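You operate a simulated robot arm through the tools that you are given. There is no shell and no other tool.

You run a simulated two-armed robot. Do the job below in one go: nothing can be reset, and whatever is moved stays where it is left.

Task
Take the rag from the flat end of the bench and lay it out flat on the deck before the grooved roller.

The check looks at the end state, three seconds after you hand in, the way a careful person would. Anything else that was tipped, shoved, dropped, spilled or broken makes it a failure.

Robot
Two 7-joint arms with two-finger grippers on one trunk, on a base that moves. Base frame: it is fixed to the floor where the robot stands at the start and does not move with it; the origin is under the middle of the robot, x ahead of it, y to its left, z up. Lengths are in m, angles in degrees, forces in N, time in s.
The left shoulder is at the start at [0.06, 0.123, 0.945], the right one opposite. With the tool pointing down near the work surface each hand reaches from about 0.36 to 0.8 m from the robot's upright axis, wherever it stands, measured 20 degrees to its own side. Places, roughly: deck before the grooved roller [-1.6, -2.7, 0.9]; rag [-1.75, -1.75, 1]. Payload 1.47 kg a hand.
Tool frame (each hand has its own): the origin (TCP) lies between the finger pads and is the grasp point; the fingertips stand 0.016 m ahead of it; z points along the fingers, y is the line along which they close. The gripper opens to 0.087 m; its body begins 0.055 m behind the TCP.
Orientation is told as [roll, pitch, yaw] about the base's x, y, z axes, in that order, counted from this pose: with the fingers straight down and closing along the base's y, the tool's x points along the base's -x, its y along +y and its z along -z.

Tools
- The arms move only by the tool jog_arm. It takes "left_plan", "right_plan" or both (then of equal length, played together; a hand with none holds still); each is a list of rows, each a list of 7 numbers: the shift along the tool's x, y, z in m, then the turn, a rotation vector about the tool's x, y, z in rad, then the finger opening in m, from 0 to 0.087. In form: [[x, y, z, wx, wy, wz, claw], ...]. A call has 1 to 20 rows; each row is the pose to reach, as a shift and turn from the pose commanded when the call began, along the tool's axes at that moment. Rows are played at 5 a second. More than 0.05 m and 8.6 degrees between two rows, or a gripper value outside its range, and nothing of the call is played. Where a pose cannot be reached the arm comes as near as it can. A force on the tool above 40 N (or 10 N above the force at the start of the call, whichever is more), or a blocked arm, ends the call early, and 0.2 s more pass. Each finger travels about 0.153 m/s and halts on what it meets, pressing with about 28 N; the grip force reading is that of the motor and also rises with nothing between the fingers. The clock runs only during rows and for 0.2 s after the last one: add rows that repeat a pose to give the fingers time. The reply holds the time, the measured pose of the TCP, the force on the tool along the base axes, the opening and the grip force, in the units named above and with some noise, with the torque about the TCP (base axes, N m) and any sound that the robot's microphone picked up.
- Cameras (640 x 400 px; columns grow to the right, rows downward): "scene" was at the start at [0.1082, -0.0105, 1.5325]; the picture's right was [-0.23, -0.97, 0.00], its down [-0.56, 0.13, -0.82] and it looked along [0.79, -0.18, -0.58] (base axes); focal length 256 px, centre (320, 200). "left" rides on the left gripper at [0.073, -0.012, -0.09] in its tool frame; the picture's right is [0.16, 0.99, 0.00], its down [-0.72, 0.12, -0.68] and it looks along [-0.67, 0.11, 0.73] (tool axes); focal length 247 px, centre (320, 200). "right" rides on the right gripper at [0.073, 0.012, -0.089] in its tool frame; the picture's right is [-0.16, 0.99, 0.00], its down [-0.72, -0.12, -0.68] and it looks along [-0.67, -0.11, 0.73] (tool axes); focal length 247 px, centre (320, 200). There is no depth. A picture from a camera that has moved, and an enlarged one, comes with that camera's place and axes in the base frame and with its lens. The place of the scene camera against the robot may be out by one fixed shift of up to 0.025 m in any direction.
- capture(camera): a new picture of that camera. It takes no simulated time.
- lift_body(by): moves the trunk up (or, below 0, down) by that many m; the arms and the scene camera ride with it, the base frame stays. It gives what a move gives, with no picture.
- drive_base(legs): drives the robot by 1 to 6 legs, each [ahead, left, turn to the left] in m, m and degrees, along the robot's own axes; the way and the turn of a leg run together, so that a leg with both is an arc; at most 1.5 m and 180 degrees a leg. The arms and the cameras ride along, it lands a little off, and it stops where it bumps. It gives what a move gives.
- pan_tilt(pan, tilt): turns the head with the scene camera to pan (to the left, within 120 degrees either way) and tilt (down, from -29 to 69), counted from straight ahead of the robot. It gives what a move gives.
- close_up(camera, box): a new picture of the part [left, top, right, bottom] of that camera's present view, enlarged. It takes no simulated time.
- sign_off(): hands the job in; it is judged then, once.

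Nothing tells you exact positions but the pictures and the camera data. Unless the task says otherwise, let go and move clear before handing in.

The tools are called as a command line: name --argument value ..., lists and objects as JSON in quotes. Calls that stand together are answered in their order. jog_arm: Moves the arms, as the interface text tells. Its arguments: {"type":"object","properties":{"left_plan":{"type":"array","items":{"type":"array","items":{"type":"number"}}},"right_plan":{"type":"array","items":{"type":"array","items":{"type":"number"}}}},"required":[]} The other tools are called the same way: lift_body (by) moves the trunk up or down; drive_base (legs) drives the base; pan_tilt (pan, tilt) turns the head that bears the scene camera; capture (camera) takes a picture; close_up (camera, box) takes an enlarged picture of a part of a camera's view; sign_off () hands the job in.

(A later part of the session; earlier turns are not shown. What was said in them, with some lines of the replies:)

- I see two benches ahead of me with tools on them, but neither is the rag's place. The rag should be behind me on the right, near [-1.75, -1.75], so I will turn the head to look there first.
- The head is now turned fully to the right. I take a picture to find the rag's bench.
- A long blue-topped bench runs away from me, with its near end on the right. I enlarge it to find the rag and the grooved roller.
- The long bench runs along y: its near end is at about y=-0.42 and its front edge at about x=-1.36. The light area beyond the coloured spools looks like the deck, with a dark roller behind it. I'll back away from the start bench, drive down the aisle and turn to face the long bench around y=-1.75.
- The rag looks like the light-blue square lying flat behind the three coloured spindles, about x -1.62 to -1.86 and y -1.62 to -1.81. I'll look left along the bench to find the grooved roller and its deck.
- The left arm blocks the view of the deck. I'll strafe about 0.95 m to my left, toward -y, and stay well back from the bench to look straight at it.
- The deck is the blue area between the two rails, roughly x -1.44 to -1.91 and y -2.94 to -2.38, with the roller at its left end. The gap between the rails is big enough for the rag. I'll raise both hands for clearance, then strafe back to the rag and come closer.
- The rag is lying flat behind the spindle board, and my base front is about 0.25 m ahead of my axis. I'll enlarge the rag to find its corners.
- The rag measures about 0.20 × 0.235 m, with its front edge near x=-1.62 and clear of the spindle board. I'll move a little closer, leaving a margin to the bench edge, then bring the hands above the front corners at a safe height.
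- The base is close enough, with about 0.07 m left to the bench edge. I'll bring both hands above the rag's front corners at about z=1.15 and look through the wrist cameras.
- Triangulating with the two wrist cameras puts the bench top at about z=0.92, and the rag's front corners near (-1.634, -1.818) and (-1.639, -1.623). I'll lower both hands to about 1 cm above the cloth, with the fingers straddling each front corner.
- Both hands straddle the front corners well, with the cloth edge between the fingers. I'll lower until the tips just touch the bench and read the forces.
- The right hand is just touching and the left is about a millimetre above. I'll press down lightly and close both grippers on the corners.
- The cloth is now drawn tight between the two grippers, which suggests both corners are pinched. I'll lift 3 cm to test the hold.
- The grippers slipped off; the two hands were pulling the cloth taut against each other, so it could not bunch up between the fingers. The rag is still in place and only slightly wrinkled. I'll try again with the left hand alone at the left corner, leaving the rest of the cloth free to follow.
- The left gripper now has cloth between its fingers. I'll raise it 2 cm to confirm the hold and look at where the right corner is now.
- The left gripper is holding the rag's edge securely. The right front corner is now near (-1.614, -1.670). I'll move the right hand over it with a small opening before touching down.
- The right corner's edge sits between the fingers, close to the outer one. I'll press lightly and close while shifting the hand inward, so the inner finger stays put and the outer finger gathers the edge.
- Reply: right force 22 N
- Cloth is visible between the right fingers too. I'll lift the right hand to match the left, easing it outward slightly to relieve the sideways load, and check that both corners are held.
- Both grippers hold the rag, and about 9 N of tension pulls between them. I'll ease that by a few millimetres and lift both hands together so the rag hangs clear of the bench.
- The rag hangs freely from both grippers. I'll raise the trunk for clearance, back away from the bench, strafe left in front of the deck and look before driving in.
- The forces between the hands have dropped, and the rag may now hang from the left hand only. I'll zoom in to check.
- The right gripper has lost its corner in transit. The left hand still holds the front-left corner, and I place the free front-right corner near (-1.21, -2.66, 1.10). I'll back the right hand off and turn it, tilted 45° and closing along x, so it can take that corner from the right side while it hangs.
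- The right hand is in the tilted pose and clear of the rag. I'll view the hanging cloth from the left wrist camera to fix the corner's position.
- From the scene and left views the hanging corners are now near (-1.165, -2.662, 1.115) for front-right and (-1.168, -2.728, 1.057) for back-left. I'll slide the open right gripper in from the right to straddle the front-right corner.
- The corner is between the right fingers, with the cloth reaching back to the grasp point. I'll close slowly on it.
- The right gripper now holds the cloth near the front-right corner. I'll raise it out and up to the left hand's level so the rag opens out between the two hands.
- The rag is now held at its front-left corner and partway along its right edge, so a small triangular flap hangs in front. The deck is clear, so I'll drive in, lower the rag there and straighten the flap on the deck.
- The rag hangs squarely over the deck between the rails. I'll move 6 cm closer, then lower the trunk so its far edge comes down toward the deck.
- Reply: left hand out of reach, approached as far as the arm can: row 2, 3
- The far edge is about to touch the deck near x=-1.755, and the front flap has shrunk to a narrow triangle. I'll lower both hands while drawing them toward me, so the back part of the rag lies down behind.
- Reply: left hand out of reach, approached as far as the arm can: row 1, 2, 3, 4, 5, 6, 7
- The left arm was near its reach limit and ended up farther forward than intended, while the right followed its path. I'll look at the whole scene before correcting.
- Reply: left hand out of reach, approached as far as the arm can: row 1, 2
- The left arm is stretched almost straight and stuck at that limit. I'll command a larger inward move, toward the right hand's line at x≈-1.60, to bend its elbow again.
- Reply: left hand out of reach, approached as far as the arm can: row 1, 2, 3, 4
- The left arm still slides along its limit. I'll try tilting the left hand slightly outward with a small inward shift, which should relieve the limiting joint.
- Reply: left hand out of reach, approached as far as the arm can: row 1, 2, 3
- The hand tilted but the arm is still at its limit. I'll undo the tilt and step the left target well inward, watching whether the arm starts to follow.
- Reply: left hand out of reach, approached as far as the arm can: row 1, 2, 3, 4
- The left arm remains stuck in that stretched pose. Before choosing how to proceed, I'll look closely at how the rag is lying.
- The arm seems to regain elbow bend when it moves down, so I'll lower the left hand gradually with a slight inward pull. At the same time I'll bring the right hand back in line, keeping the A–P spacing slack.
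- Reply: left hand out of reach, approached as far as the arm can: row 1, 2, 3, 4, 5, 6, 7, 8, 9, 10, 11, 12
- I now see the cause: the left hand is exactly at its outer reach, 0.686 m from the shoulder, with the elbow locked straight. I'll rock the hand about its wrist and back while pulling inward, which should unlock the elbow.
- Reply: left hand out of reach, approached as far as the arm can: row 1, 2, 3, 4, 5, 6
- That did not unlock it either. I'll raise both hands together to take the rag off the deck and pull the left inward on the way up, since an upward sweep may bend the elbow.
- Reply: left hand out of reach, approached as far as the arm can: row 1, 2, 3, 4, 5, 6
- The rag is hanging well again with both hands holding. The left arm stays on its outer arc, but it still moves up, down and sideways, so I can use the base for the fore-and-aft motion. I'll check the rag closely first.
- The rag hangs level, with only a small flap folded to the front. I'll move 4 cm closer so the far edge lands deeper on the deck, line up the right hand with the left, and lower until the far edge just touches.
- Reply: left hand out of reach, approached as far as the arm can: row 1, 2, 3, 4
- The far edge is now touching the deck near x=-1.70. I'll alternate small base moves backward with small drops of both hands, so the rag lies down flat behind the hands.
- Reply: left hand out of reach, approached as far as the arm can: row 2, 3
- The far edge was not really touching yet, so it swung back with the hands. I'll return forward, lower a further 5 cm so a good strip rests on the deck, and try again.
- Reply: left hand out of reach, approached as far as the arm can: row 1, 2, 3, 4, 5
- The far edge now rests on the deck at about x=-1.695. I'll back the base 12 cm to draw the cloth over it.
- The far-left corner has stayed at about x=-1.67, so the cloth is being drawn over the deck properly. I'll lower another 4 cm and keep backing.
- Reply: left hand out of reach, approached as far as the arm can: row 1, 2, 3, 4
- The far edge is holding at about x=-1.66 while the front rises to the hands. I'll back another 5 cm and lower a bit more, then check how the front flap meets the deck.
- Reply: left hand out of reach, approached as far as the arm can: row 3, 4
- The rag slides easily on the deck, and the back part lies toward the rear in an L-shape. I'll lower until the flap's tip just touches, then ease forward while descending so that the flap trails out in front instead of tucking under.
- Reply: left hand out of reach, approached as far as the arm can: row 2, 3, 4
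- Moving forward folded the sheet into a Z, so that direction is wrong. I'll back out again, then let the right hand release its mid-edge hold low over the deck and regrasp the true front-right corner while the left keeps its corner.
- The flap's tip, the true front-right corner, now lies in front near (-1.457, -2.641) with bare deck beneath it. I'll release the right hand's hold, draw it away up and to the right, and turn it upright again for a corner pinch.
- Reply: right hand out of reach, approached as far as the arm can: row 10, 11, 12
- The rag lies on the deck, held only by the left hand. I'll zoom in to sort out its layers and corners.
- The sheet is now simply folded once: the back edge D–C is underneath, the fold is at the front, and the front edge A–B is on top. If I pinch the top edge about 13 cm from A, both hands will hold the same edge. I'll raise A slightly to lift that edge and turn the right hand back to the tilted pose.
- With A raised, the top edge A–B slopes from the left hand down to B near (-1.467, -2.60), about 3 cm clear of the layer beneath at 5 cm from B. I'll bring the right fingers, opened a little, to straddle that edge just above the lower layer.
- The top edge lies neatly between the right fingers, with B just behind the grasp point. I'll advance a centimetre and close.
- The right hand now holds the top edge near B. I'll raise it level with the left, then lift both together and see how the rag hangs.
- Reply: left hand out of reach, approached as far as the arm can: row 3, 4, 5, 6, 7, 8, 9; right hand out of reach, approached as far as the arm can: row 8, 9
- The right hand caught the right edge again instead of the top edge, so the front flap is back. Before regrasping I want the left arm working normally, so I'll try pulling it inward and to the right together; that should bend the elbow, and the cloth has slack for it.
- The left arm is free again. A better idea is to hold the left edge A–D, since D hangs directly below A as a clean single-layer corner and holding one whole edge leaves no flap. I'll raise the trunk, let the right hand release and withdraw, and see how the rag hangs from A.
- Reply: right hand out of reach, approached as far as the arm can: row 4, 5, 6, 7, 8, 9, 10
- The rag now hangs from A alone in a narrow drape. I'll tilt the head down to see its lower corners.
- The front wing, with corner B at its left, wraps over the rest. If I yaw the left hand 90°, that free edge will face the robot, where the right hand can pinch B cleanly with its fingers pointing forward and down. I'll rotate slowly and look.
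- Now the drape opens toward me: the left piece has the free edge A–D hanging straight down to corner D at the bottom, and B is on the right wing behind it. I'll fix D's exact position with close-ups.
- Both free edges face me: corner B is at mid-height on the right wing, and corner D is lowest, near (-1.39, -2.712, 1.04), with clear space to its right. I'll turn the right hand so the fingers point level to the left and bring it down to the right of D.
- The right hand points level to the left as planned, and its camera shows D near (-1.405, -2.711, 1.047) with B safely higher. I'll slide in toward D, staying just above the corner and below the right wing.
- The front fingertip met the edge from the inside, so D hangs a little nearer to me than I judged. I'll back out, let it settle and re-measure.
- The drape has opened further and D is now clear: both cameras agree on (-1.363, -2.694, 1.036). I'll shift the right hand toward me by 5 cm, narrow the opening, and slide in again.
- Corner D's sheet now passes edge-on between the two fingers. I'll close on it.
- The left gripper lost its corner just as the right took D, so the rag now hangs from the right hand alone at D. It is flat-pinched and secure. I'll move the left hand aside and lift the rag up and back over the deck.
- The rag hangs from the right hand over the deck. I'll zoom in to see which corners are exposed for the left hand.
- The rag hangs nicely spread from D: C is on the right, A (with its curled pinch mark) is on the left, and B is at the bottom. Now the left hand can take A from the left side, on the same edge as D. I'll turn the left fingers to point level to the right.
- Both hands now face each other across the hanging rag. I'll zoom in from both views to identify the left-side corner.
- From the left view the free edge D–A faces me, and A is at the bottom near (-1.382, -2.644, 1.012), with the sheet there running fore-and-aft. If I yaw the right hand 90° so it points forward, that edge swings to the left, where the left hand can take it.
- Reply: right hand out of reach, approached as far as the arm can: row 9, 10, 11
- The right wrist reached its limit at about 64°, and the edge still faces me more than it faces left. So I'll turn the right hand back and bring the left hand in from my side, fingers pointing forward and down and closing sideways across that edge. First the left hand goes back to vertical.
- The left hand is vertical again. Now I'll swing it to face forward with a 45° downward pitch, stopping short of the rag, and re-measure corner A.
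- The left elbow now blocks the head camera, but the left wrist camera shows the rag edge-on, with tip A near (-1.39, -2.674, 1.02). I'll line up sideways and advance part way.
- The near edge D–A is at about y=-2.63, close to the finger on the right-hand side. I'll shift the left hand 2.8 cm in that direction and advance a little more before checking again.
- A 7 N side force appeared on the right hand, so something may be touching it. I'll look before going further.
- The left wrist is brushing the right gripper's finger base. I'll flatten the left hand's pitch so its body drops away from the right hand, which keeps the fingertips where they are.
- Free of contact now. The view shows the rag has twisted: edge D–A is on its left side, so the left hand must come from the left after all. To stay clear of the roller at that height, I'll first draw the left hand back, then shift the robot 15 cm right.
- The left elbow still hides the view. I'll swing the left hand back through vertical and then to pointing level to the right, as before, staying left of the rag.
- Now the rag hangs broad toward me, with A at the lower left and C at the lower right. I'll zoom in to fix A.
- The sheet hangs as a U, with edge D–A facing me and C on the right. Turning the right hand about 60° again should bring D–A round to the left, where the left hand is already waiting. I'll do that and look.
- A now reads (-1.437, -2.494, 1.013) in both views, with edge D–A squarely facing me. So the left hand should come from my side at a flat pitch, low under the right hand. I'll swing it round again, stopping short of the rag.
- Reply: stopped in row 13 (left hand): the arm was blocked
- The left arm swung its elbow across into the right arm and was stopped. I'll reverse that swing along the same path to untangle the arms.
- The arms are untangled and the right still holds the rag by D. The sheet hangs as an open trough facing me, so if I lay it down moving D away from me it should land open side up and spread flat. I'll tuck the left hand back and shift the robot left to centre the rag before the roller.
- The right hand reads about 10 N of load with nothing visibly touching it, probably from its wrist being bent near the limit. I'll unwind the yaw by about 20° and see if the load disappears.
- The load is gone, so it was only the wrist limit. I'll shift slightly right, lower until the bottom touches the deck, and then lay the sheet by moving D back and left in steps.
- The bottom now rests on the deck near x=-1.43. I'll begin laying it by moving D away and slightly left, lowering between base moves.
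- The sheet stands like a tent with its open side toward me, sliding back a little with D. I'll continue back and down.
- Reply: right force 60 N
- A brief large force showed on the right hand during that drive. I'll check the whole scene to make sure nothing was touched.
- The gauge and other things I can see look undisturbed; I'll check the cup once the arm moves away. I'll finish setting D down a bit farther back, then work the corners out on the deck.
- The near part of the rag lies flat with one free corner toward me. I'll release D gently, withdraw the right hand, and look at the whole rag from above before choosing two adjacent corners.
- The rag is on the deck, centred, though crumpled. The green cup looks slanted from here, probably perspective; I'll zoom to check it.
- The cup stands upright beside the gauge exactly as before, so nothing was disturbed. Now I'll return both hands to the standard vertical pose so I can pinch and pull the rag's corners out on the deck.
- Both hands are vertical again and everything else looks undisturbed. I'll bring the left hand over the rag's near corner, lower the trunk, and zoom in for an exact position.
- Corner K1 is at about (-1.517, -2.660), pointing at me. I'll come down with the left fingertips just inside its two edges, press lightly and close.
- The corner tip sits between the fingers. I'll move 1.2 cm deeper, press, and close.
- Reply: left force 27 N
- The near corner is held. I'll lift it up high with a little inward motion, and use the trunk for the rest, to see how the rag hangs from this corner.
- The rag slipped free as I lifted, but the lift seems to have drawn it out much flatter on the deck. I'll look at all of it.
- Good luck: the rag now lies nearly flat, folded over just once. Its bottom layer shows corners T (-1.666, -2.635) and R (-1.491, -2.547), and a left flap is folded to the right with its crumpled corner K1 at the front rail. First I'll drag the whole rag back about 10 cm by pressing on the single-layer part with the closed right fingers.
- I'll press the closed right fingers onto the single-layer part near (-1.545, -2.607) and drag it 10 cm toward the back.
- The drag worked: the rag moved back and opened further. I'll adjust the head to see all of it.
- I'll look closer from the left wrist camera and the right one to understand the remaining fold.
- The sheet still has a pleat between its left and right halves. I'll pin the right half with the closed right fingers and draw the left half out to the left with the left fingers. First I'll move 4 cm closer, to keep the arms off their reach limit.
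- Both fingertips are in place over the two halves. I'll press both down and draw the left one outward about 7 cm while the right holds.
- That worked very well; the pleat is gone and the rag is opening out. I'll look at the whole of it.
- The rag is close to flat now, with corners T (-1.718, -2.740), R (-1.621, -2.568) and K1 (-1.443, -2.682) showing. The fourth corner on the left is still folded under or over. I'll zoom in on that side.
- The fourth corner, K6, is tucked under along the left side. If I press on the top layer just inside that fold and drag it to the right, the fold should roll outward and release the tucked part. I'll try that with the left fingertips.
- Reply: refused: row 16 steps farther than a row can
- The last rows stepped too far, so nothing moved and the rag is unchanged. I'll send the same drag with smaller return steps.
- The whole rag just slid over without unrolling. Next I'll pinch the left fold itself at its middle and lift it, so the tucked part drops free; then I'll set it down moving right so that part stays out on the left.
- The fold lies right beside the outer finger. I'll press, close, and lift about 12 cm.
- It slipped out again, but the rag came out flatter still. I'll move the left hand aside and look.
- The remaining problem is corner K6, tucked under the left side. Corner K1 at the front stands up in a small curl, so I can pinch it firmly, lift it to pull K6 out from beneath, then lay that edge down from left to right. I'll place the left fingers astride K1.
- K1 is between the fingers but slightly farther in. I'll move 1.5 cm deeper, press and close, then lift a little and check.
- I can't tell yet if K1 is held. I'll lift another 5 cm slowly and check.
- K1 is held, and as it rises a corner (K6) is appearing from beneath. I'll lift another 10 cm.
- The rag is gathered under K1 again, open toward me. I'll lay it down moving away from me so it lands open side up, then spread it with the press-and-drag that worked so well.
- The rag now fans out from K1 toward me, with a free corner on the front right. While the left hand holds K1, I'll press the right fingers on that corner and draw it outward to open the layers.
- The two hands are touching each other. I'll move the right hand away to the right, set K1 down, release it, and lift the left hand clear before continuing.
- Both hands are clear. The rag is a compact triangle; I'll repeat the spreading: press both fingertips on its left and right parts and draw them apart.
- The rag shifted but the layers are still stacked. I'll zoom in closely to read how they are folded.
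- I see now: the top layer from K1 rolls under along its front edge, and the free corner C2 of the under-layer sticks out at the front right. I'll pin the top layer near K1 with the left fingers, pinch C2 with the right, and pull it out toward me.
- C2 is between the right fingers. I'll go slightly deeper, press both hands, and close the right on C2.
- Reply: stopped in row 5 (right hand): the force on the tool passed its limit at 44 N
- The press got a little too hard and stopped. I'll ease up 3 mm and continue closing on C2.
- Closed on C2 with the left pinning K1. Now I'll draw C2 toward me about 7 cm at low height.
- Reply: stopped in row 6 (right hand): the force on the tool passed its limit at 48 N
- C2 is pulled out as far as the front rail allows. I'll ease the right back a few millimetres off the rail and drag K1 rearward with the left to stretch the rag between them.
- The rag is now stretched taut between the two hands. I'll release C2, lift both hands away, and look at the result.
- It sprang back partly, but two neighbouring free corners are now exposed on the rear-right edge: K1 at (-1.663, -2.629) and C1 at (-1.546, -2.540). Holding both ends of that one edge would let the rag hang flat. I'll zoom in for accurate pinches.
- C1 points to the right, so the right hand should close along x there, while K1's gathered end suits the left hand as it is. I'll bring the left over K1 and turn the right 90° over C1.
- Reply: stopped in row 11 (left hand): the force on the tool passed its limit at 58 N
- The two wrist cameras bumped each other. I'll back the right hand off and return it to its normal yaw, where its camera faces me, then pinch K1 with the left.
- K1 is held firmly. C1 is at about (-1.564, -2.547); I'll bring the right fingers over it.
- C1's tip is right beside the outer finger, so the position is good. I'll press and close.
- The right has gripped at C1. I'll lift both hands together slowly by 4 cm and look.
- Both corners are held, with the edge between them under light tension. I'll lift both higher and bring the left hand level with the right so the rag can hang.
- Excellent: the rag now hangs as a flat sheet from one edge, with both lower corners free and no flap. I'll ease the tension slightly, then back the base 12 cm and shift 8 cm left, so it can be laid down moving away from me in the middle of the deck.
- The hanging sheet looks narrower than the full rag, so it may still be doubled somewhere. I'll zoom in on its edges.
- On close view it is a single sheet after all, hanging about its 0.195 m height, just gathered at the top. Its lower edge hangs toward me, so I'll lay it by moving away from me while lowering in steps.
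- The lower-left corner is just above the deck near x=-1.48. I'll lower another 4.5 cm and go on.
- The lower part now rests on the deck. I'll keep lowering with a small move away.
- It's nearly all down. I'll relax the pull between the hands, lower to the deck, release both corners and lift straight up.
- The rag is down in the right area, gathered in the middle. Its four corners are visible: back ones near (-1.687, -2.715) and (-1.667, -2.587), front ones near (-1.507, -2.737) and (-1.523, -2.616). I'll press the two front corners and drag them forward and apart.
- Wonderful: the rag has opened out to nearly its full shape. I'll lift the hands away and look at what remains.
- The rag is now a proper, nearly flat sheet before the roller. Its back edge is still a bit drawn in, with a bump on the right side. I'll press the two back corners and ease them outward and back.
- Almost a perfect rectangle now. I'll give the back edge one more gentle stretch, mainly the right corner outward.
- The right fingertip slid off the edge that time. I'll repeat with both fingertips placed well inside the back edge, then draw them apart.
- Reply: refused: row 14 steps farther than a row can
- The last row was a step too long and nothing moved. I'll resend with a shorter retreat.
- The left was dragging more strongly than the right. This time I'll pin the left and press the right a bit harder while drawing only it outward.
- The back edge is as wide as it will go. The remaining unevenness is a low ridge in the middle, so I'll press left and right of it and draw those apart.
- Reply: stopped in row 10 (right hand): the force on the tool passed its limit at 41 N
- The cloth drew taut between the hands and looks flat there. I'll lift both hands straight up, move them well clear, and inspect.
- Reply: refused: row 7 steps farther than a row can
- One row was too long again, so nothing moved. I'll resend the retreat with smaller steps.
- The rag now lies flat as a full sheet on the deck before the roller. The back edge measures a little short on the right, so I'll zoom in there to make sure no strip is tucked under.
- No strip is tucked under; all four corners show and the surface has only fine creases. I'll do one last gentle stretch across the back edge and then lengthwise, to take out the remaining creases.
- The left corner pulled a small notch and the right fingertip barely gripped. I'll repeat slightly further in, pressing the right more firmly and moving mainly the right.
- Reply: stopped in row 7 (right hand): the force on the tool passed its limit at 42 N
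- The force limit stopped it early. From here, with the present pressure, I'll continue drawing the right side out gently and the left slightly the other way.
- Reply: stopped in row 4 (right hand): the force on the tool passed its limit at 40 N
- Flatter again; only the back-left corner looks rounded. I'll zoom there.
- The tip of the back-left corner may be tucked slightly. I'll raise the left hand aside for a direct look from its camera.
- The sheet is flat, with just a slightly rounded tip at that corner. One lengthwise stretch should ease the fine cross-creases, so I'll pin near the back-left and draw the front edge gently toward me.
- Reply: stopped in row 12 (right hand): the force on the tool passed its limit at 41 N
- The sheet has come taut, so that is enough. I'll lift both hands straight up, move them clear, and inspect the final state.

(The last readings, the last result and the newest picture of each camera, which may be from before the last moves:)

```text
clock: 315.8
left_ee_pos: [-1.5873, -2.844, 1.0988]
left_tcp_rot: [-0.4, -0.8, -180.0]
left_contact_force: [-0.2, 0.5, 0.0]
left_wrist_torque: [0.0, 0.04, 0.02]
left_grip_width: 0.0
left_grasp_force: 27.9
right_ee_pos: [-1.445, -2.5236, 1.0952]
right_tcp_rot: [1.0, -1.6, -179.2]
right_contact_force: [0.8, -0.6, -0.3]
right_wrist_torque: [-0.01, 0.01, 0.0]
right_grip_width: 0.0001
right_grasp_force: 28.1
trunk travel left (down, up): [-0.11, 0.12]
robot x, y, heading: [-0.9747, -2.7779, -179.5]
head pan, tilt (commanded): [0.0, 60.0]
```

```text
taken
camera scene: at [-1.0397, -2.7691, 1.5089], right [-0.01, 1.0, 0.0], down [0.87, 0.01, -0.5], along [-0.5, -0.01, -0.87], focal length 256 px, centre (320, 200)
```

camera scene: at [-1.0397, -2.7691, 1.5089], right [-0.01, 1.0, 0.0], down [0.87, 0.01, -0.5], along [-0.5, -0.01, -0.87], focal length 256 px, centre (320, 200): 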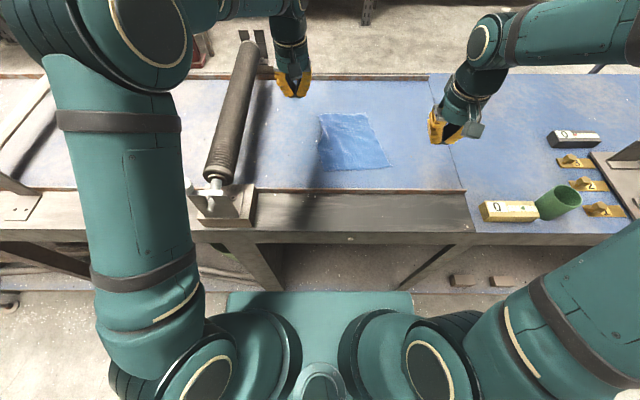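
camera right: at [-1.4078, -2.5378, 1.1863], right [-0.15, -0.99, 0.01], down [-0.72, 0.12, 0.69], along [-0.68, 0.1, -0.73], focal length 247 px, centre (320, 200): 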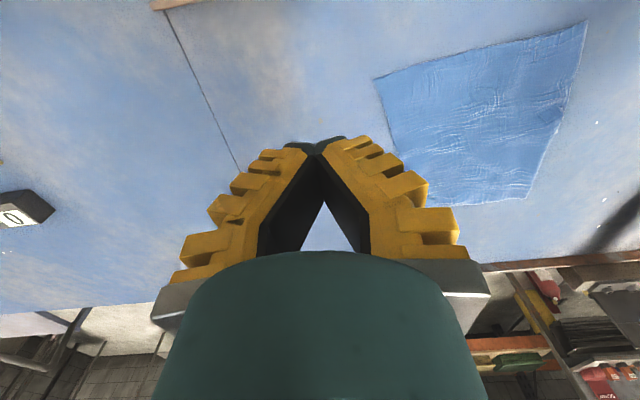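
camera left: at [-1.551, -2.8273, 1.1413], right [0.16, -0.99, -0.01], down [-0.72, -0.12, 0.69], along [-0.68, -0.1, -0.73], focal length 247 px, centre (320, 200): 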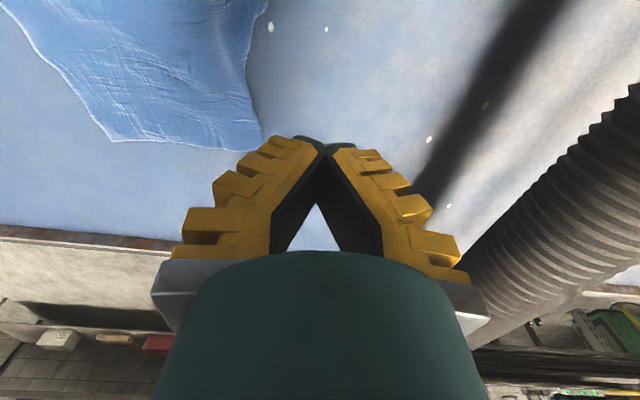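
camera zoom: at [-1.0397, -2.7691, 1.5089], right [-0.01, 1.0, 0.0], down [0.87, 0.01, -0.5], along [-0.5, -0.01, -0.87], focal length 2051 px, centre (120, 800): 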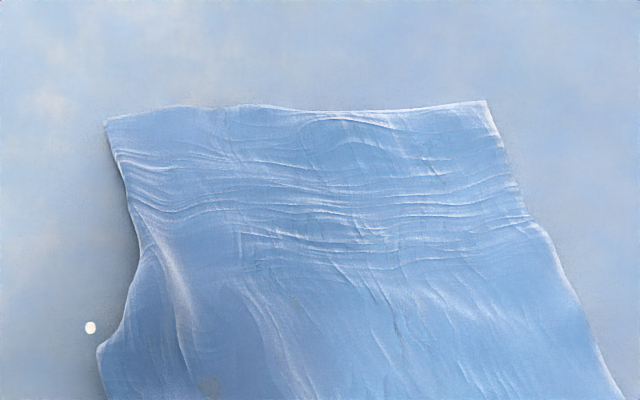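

The rag lies flat with all four corners out, between the rails in front of the grooved roller. Everything else I can see is in its place. I'll raise both hands and back the robot away before a final check.

jog_arm --left_plan '[[0.02, 0, -0.03, 0, 0, 0, 0], [0.04, 0, -0.06, 0, 0, 0, 0], [0.06, 0, -0.09, 0, 0, 0, 0], [0.08, 0, -0.12, 0, 0, 0, 0]]' --right_plan '[[0, 0, -0.03, 0, 0, 0, 0], [0, 0, -0.06, 0, 0, 0, 0], [0, 0, -0.09, 0, 0, 0, 0], [0, 0, -0.12, 0, 0, 0, 0]]'

drive_base --legs '[[-0.4, 0, 0]]'

pan_tilt --pan 8 --tilt 40

capture --camera "scene"

close_up --camera "scene" --box '[260, 110, 440, 220]'

```text
clock: 316.8
left_ee_pos: [-1.5041, -2.8423, 1.2179]
left_tcp_rot: [-0.5, -0.7, -180.0]
left_contact_force: [0.3, 1.2, 0.2]
left_wrist_torque: [-0.01, 0.01, 0.01]
left_grip_width: 0.0
left_grasp_force: 27.8
right_ee_pos: [-1.4412, -2.522, 1.2146]
right_tcp_rot: [1.1, -1.6, -179.2]
right_contact_force: [-0.1, 0.2, 0.0]
right_wrist_torque: [-0.01, 0.01, -0.01]
right_grip_width: 0.0
right_grasp_force: 27.6
trunk travel left (down, up): [-0.11, 0.12]
robot x, y, heading: [-0.9775, -2.7757, -179.2]
head pan, tilt (commanded): [0.0, 60.0]
```

```text
clock: 319.3
left_ee_pos: [-1.0996, -2.8409, 1.2188]
left_tcp_rot: [-0.4, -0.7, -179.5]
left_contact_force: [0.0, -0.3, 0.0]
left_wrist_torque: [-0.01, 0.01, 0.02]
left_grip_width: 0.0
left_grasp_force: 27.8
right_ee_pos: [-1.0384, -2.519, 1.2123]
right_tcp_rot: [1.0, -1.5, -178.8]
right_contact_force: [1.0, -0.2, -0.1]
right_wrist_torque: [0.02, 0.03, 0.03]
right_grip_width: 0.0002
right_grasp_force: 28.5
trunk travel left (down, up): [-0.11, 0.12]
robot x, y, heading: [-0.5734, -2.7732, -179.0]
head pan, tilt (commanded): [0.0, 60.0]
```

```text
clock: 320.2
left_ee_pos: [-1.1017, -2.8406, 1.2173]
left_tcp_rot: [-0.3, -0.7, -179.5]
left_contact_force: [-0.8, 0.3, -0.3]
left_wrist_torque: [-0.02, -0.02, 0.0]
left_grip_width: 0.0
left_grasp_force: 28.3
right_ee_pos: [-1.0386, -2.5201, 1.2142]
right_tcp_rot: [0.9, -1.6, -178.8]
right_contact_force: [-0.2, 0.4, 0.5]
right_wrist_torque: [-0.02, 0.01, -0.02]
right_grip_width: 0.0
right_grasp_force: 28.1
trunk travel left (down, up): [-0.11, 0.12]
robot x, y, heading: [-0.5748, -2.7716, -178.9]
head pan, tilt (commanded): [8.0, 40.0]
```

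```text
taken
camera scene: at [-0.6536, -2.776, 1.5355], right [-0.16, 0.99, 0.0], down [0.64, 0.1, -0.77], along [-0.76, -0.12, -0.64], focal length 256 px, centre (320, 200)
```

scene: 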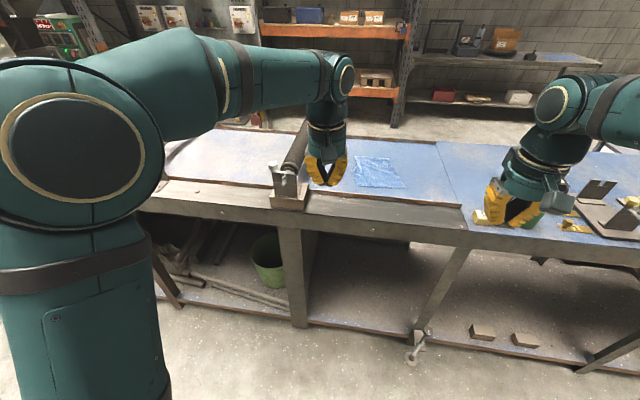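

```text
3.56 times, centred on (350, 165) of scene
camera zoom: at [-0.6536, -2.776, 1.5355], right [-0.16, 0.99, 0.0], down [0.64, 0.1, -0.77], along [-0.76, -0.12, -0.64], focal length 912 px, centre (213, 324)
```

zoom: 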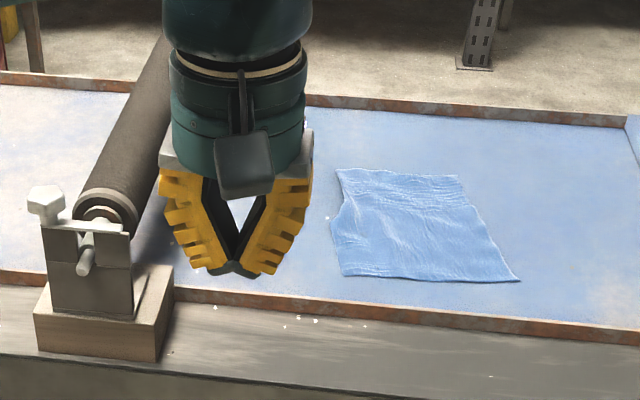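

The rag lies flat on the deck beside the roller. I'll take one last look along the bench to the right, to confirm nothing else was disturbed.

pan_tilt --pan -45 --tilt 30

capture --camera "scene"

close_up --camera "scene" --box '[200, 130, 440, 280]'

```text
clock: 321.4
left_ee_pos: [-1.101, -2.8418, 1.2172]
left_tcp_rot: [-0.4, -0.7, -179.5]
left_contact_force: [0.6, 0.3, 0.4]
left_wrist_torque: [0.07, -0.02, 0.01]
left_grip_width: 0.0
left_grasp_force: 28.0
right_ee_pos: [-1.0389, -2.5196, 1.213]
right_tcp_rot: [1.0, -1.5, -178.8]
right_contact_force: [0.0, 0.5, 0.6]
right_wrist_torque: [0.01, -0.02, 0.0]
right_grip_width: 0.0001
right_grasp_force: 27.6
trunk travel left (down, up): [-0.11, 0.12]
robot x, y, heading: [-0.573, -2.7747, -178.9]
head pan, tilt (commanded): [-45.0, 30.0]
```

```text
taken
camera scene: at [-0.6348, -2.6999, 1.5509], right [0.69, 0.72, 0.0], down [0.36, -0.35, -0.87], along [-0.62, 0.6, -0.5], focal length 256 px, centre (320, 200)
```

scene: 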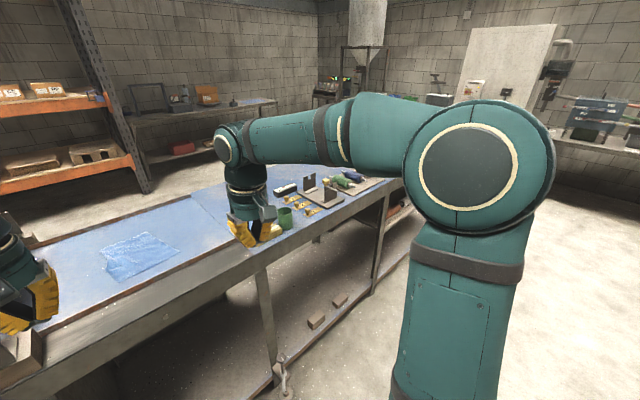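

```text
2.67 times, centred on (320, 205) of scene
camera zoom: at [-0.6348, -2.6999, 1.5509], right [0.69, 0.72, 0.0], down [0.36, -0.35, -0.87], along [-0.62, 0.6, -0.5], focal length 684 px, centre (320, 187)
```

zoom: 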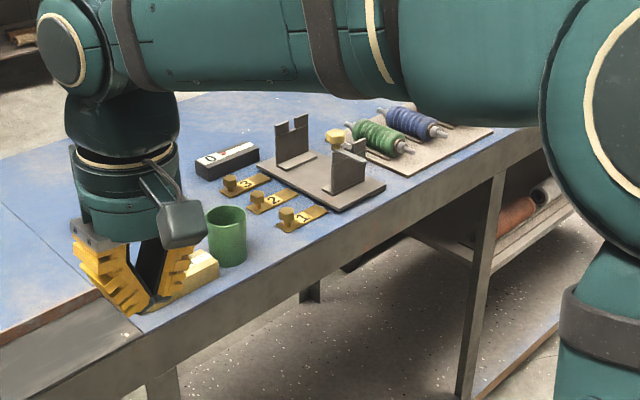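

The rag is spread flat on the deck between the rails, right before the grooved roller. The cup stands upright, and the gauges, tags and spindles are where they were. Both hands are open of the rag and well clear, so I hand the job in.

sign_off

```text
The job is handed in.
```

The rag is on the deck in front of the grooved roller, spread out flat, and I've handed the job in. All four corners are out and it lies between the two rails. A few fine creases and a small notch in its left edge remain.

It took many tries. The rag slipped from the grippers several times and crumpled, so I pressed it flat on the deck and drew it out by its edges and corners.

- **Other objects:** in the last pictures, the cup, gauges, tags and the visible spindles looked upright and where they started. My arm blocked the far right end of the bench, so I couldn't check the jug and the items there. My hands never worked over that end.
- **Contact on the way:** the arms bumped each other a few times. Once, a drive showed a brief force of about 60 N on the right hand, and I couldn't tell what it touched. The right fingers also pressed against the front rail once.

Both hands have let go and are clear of the bench.
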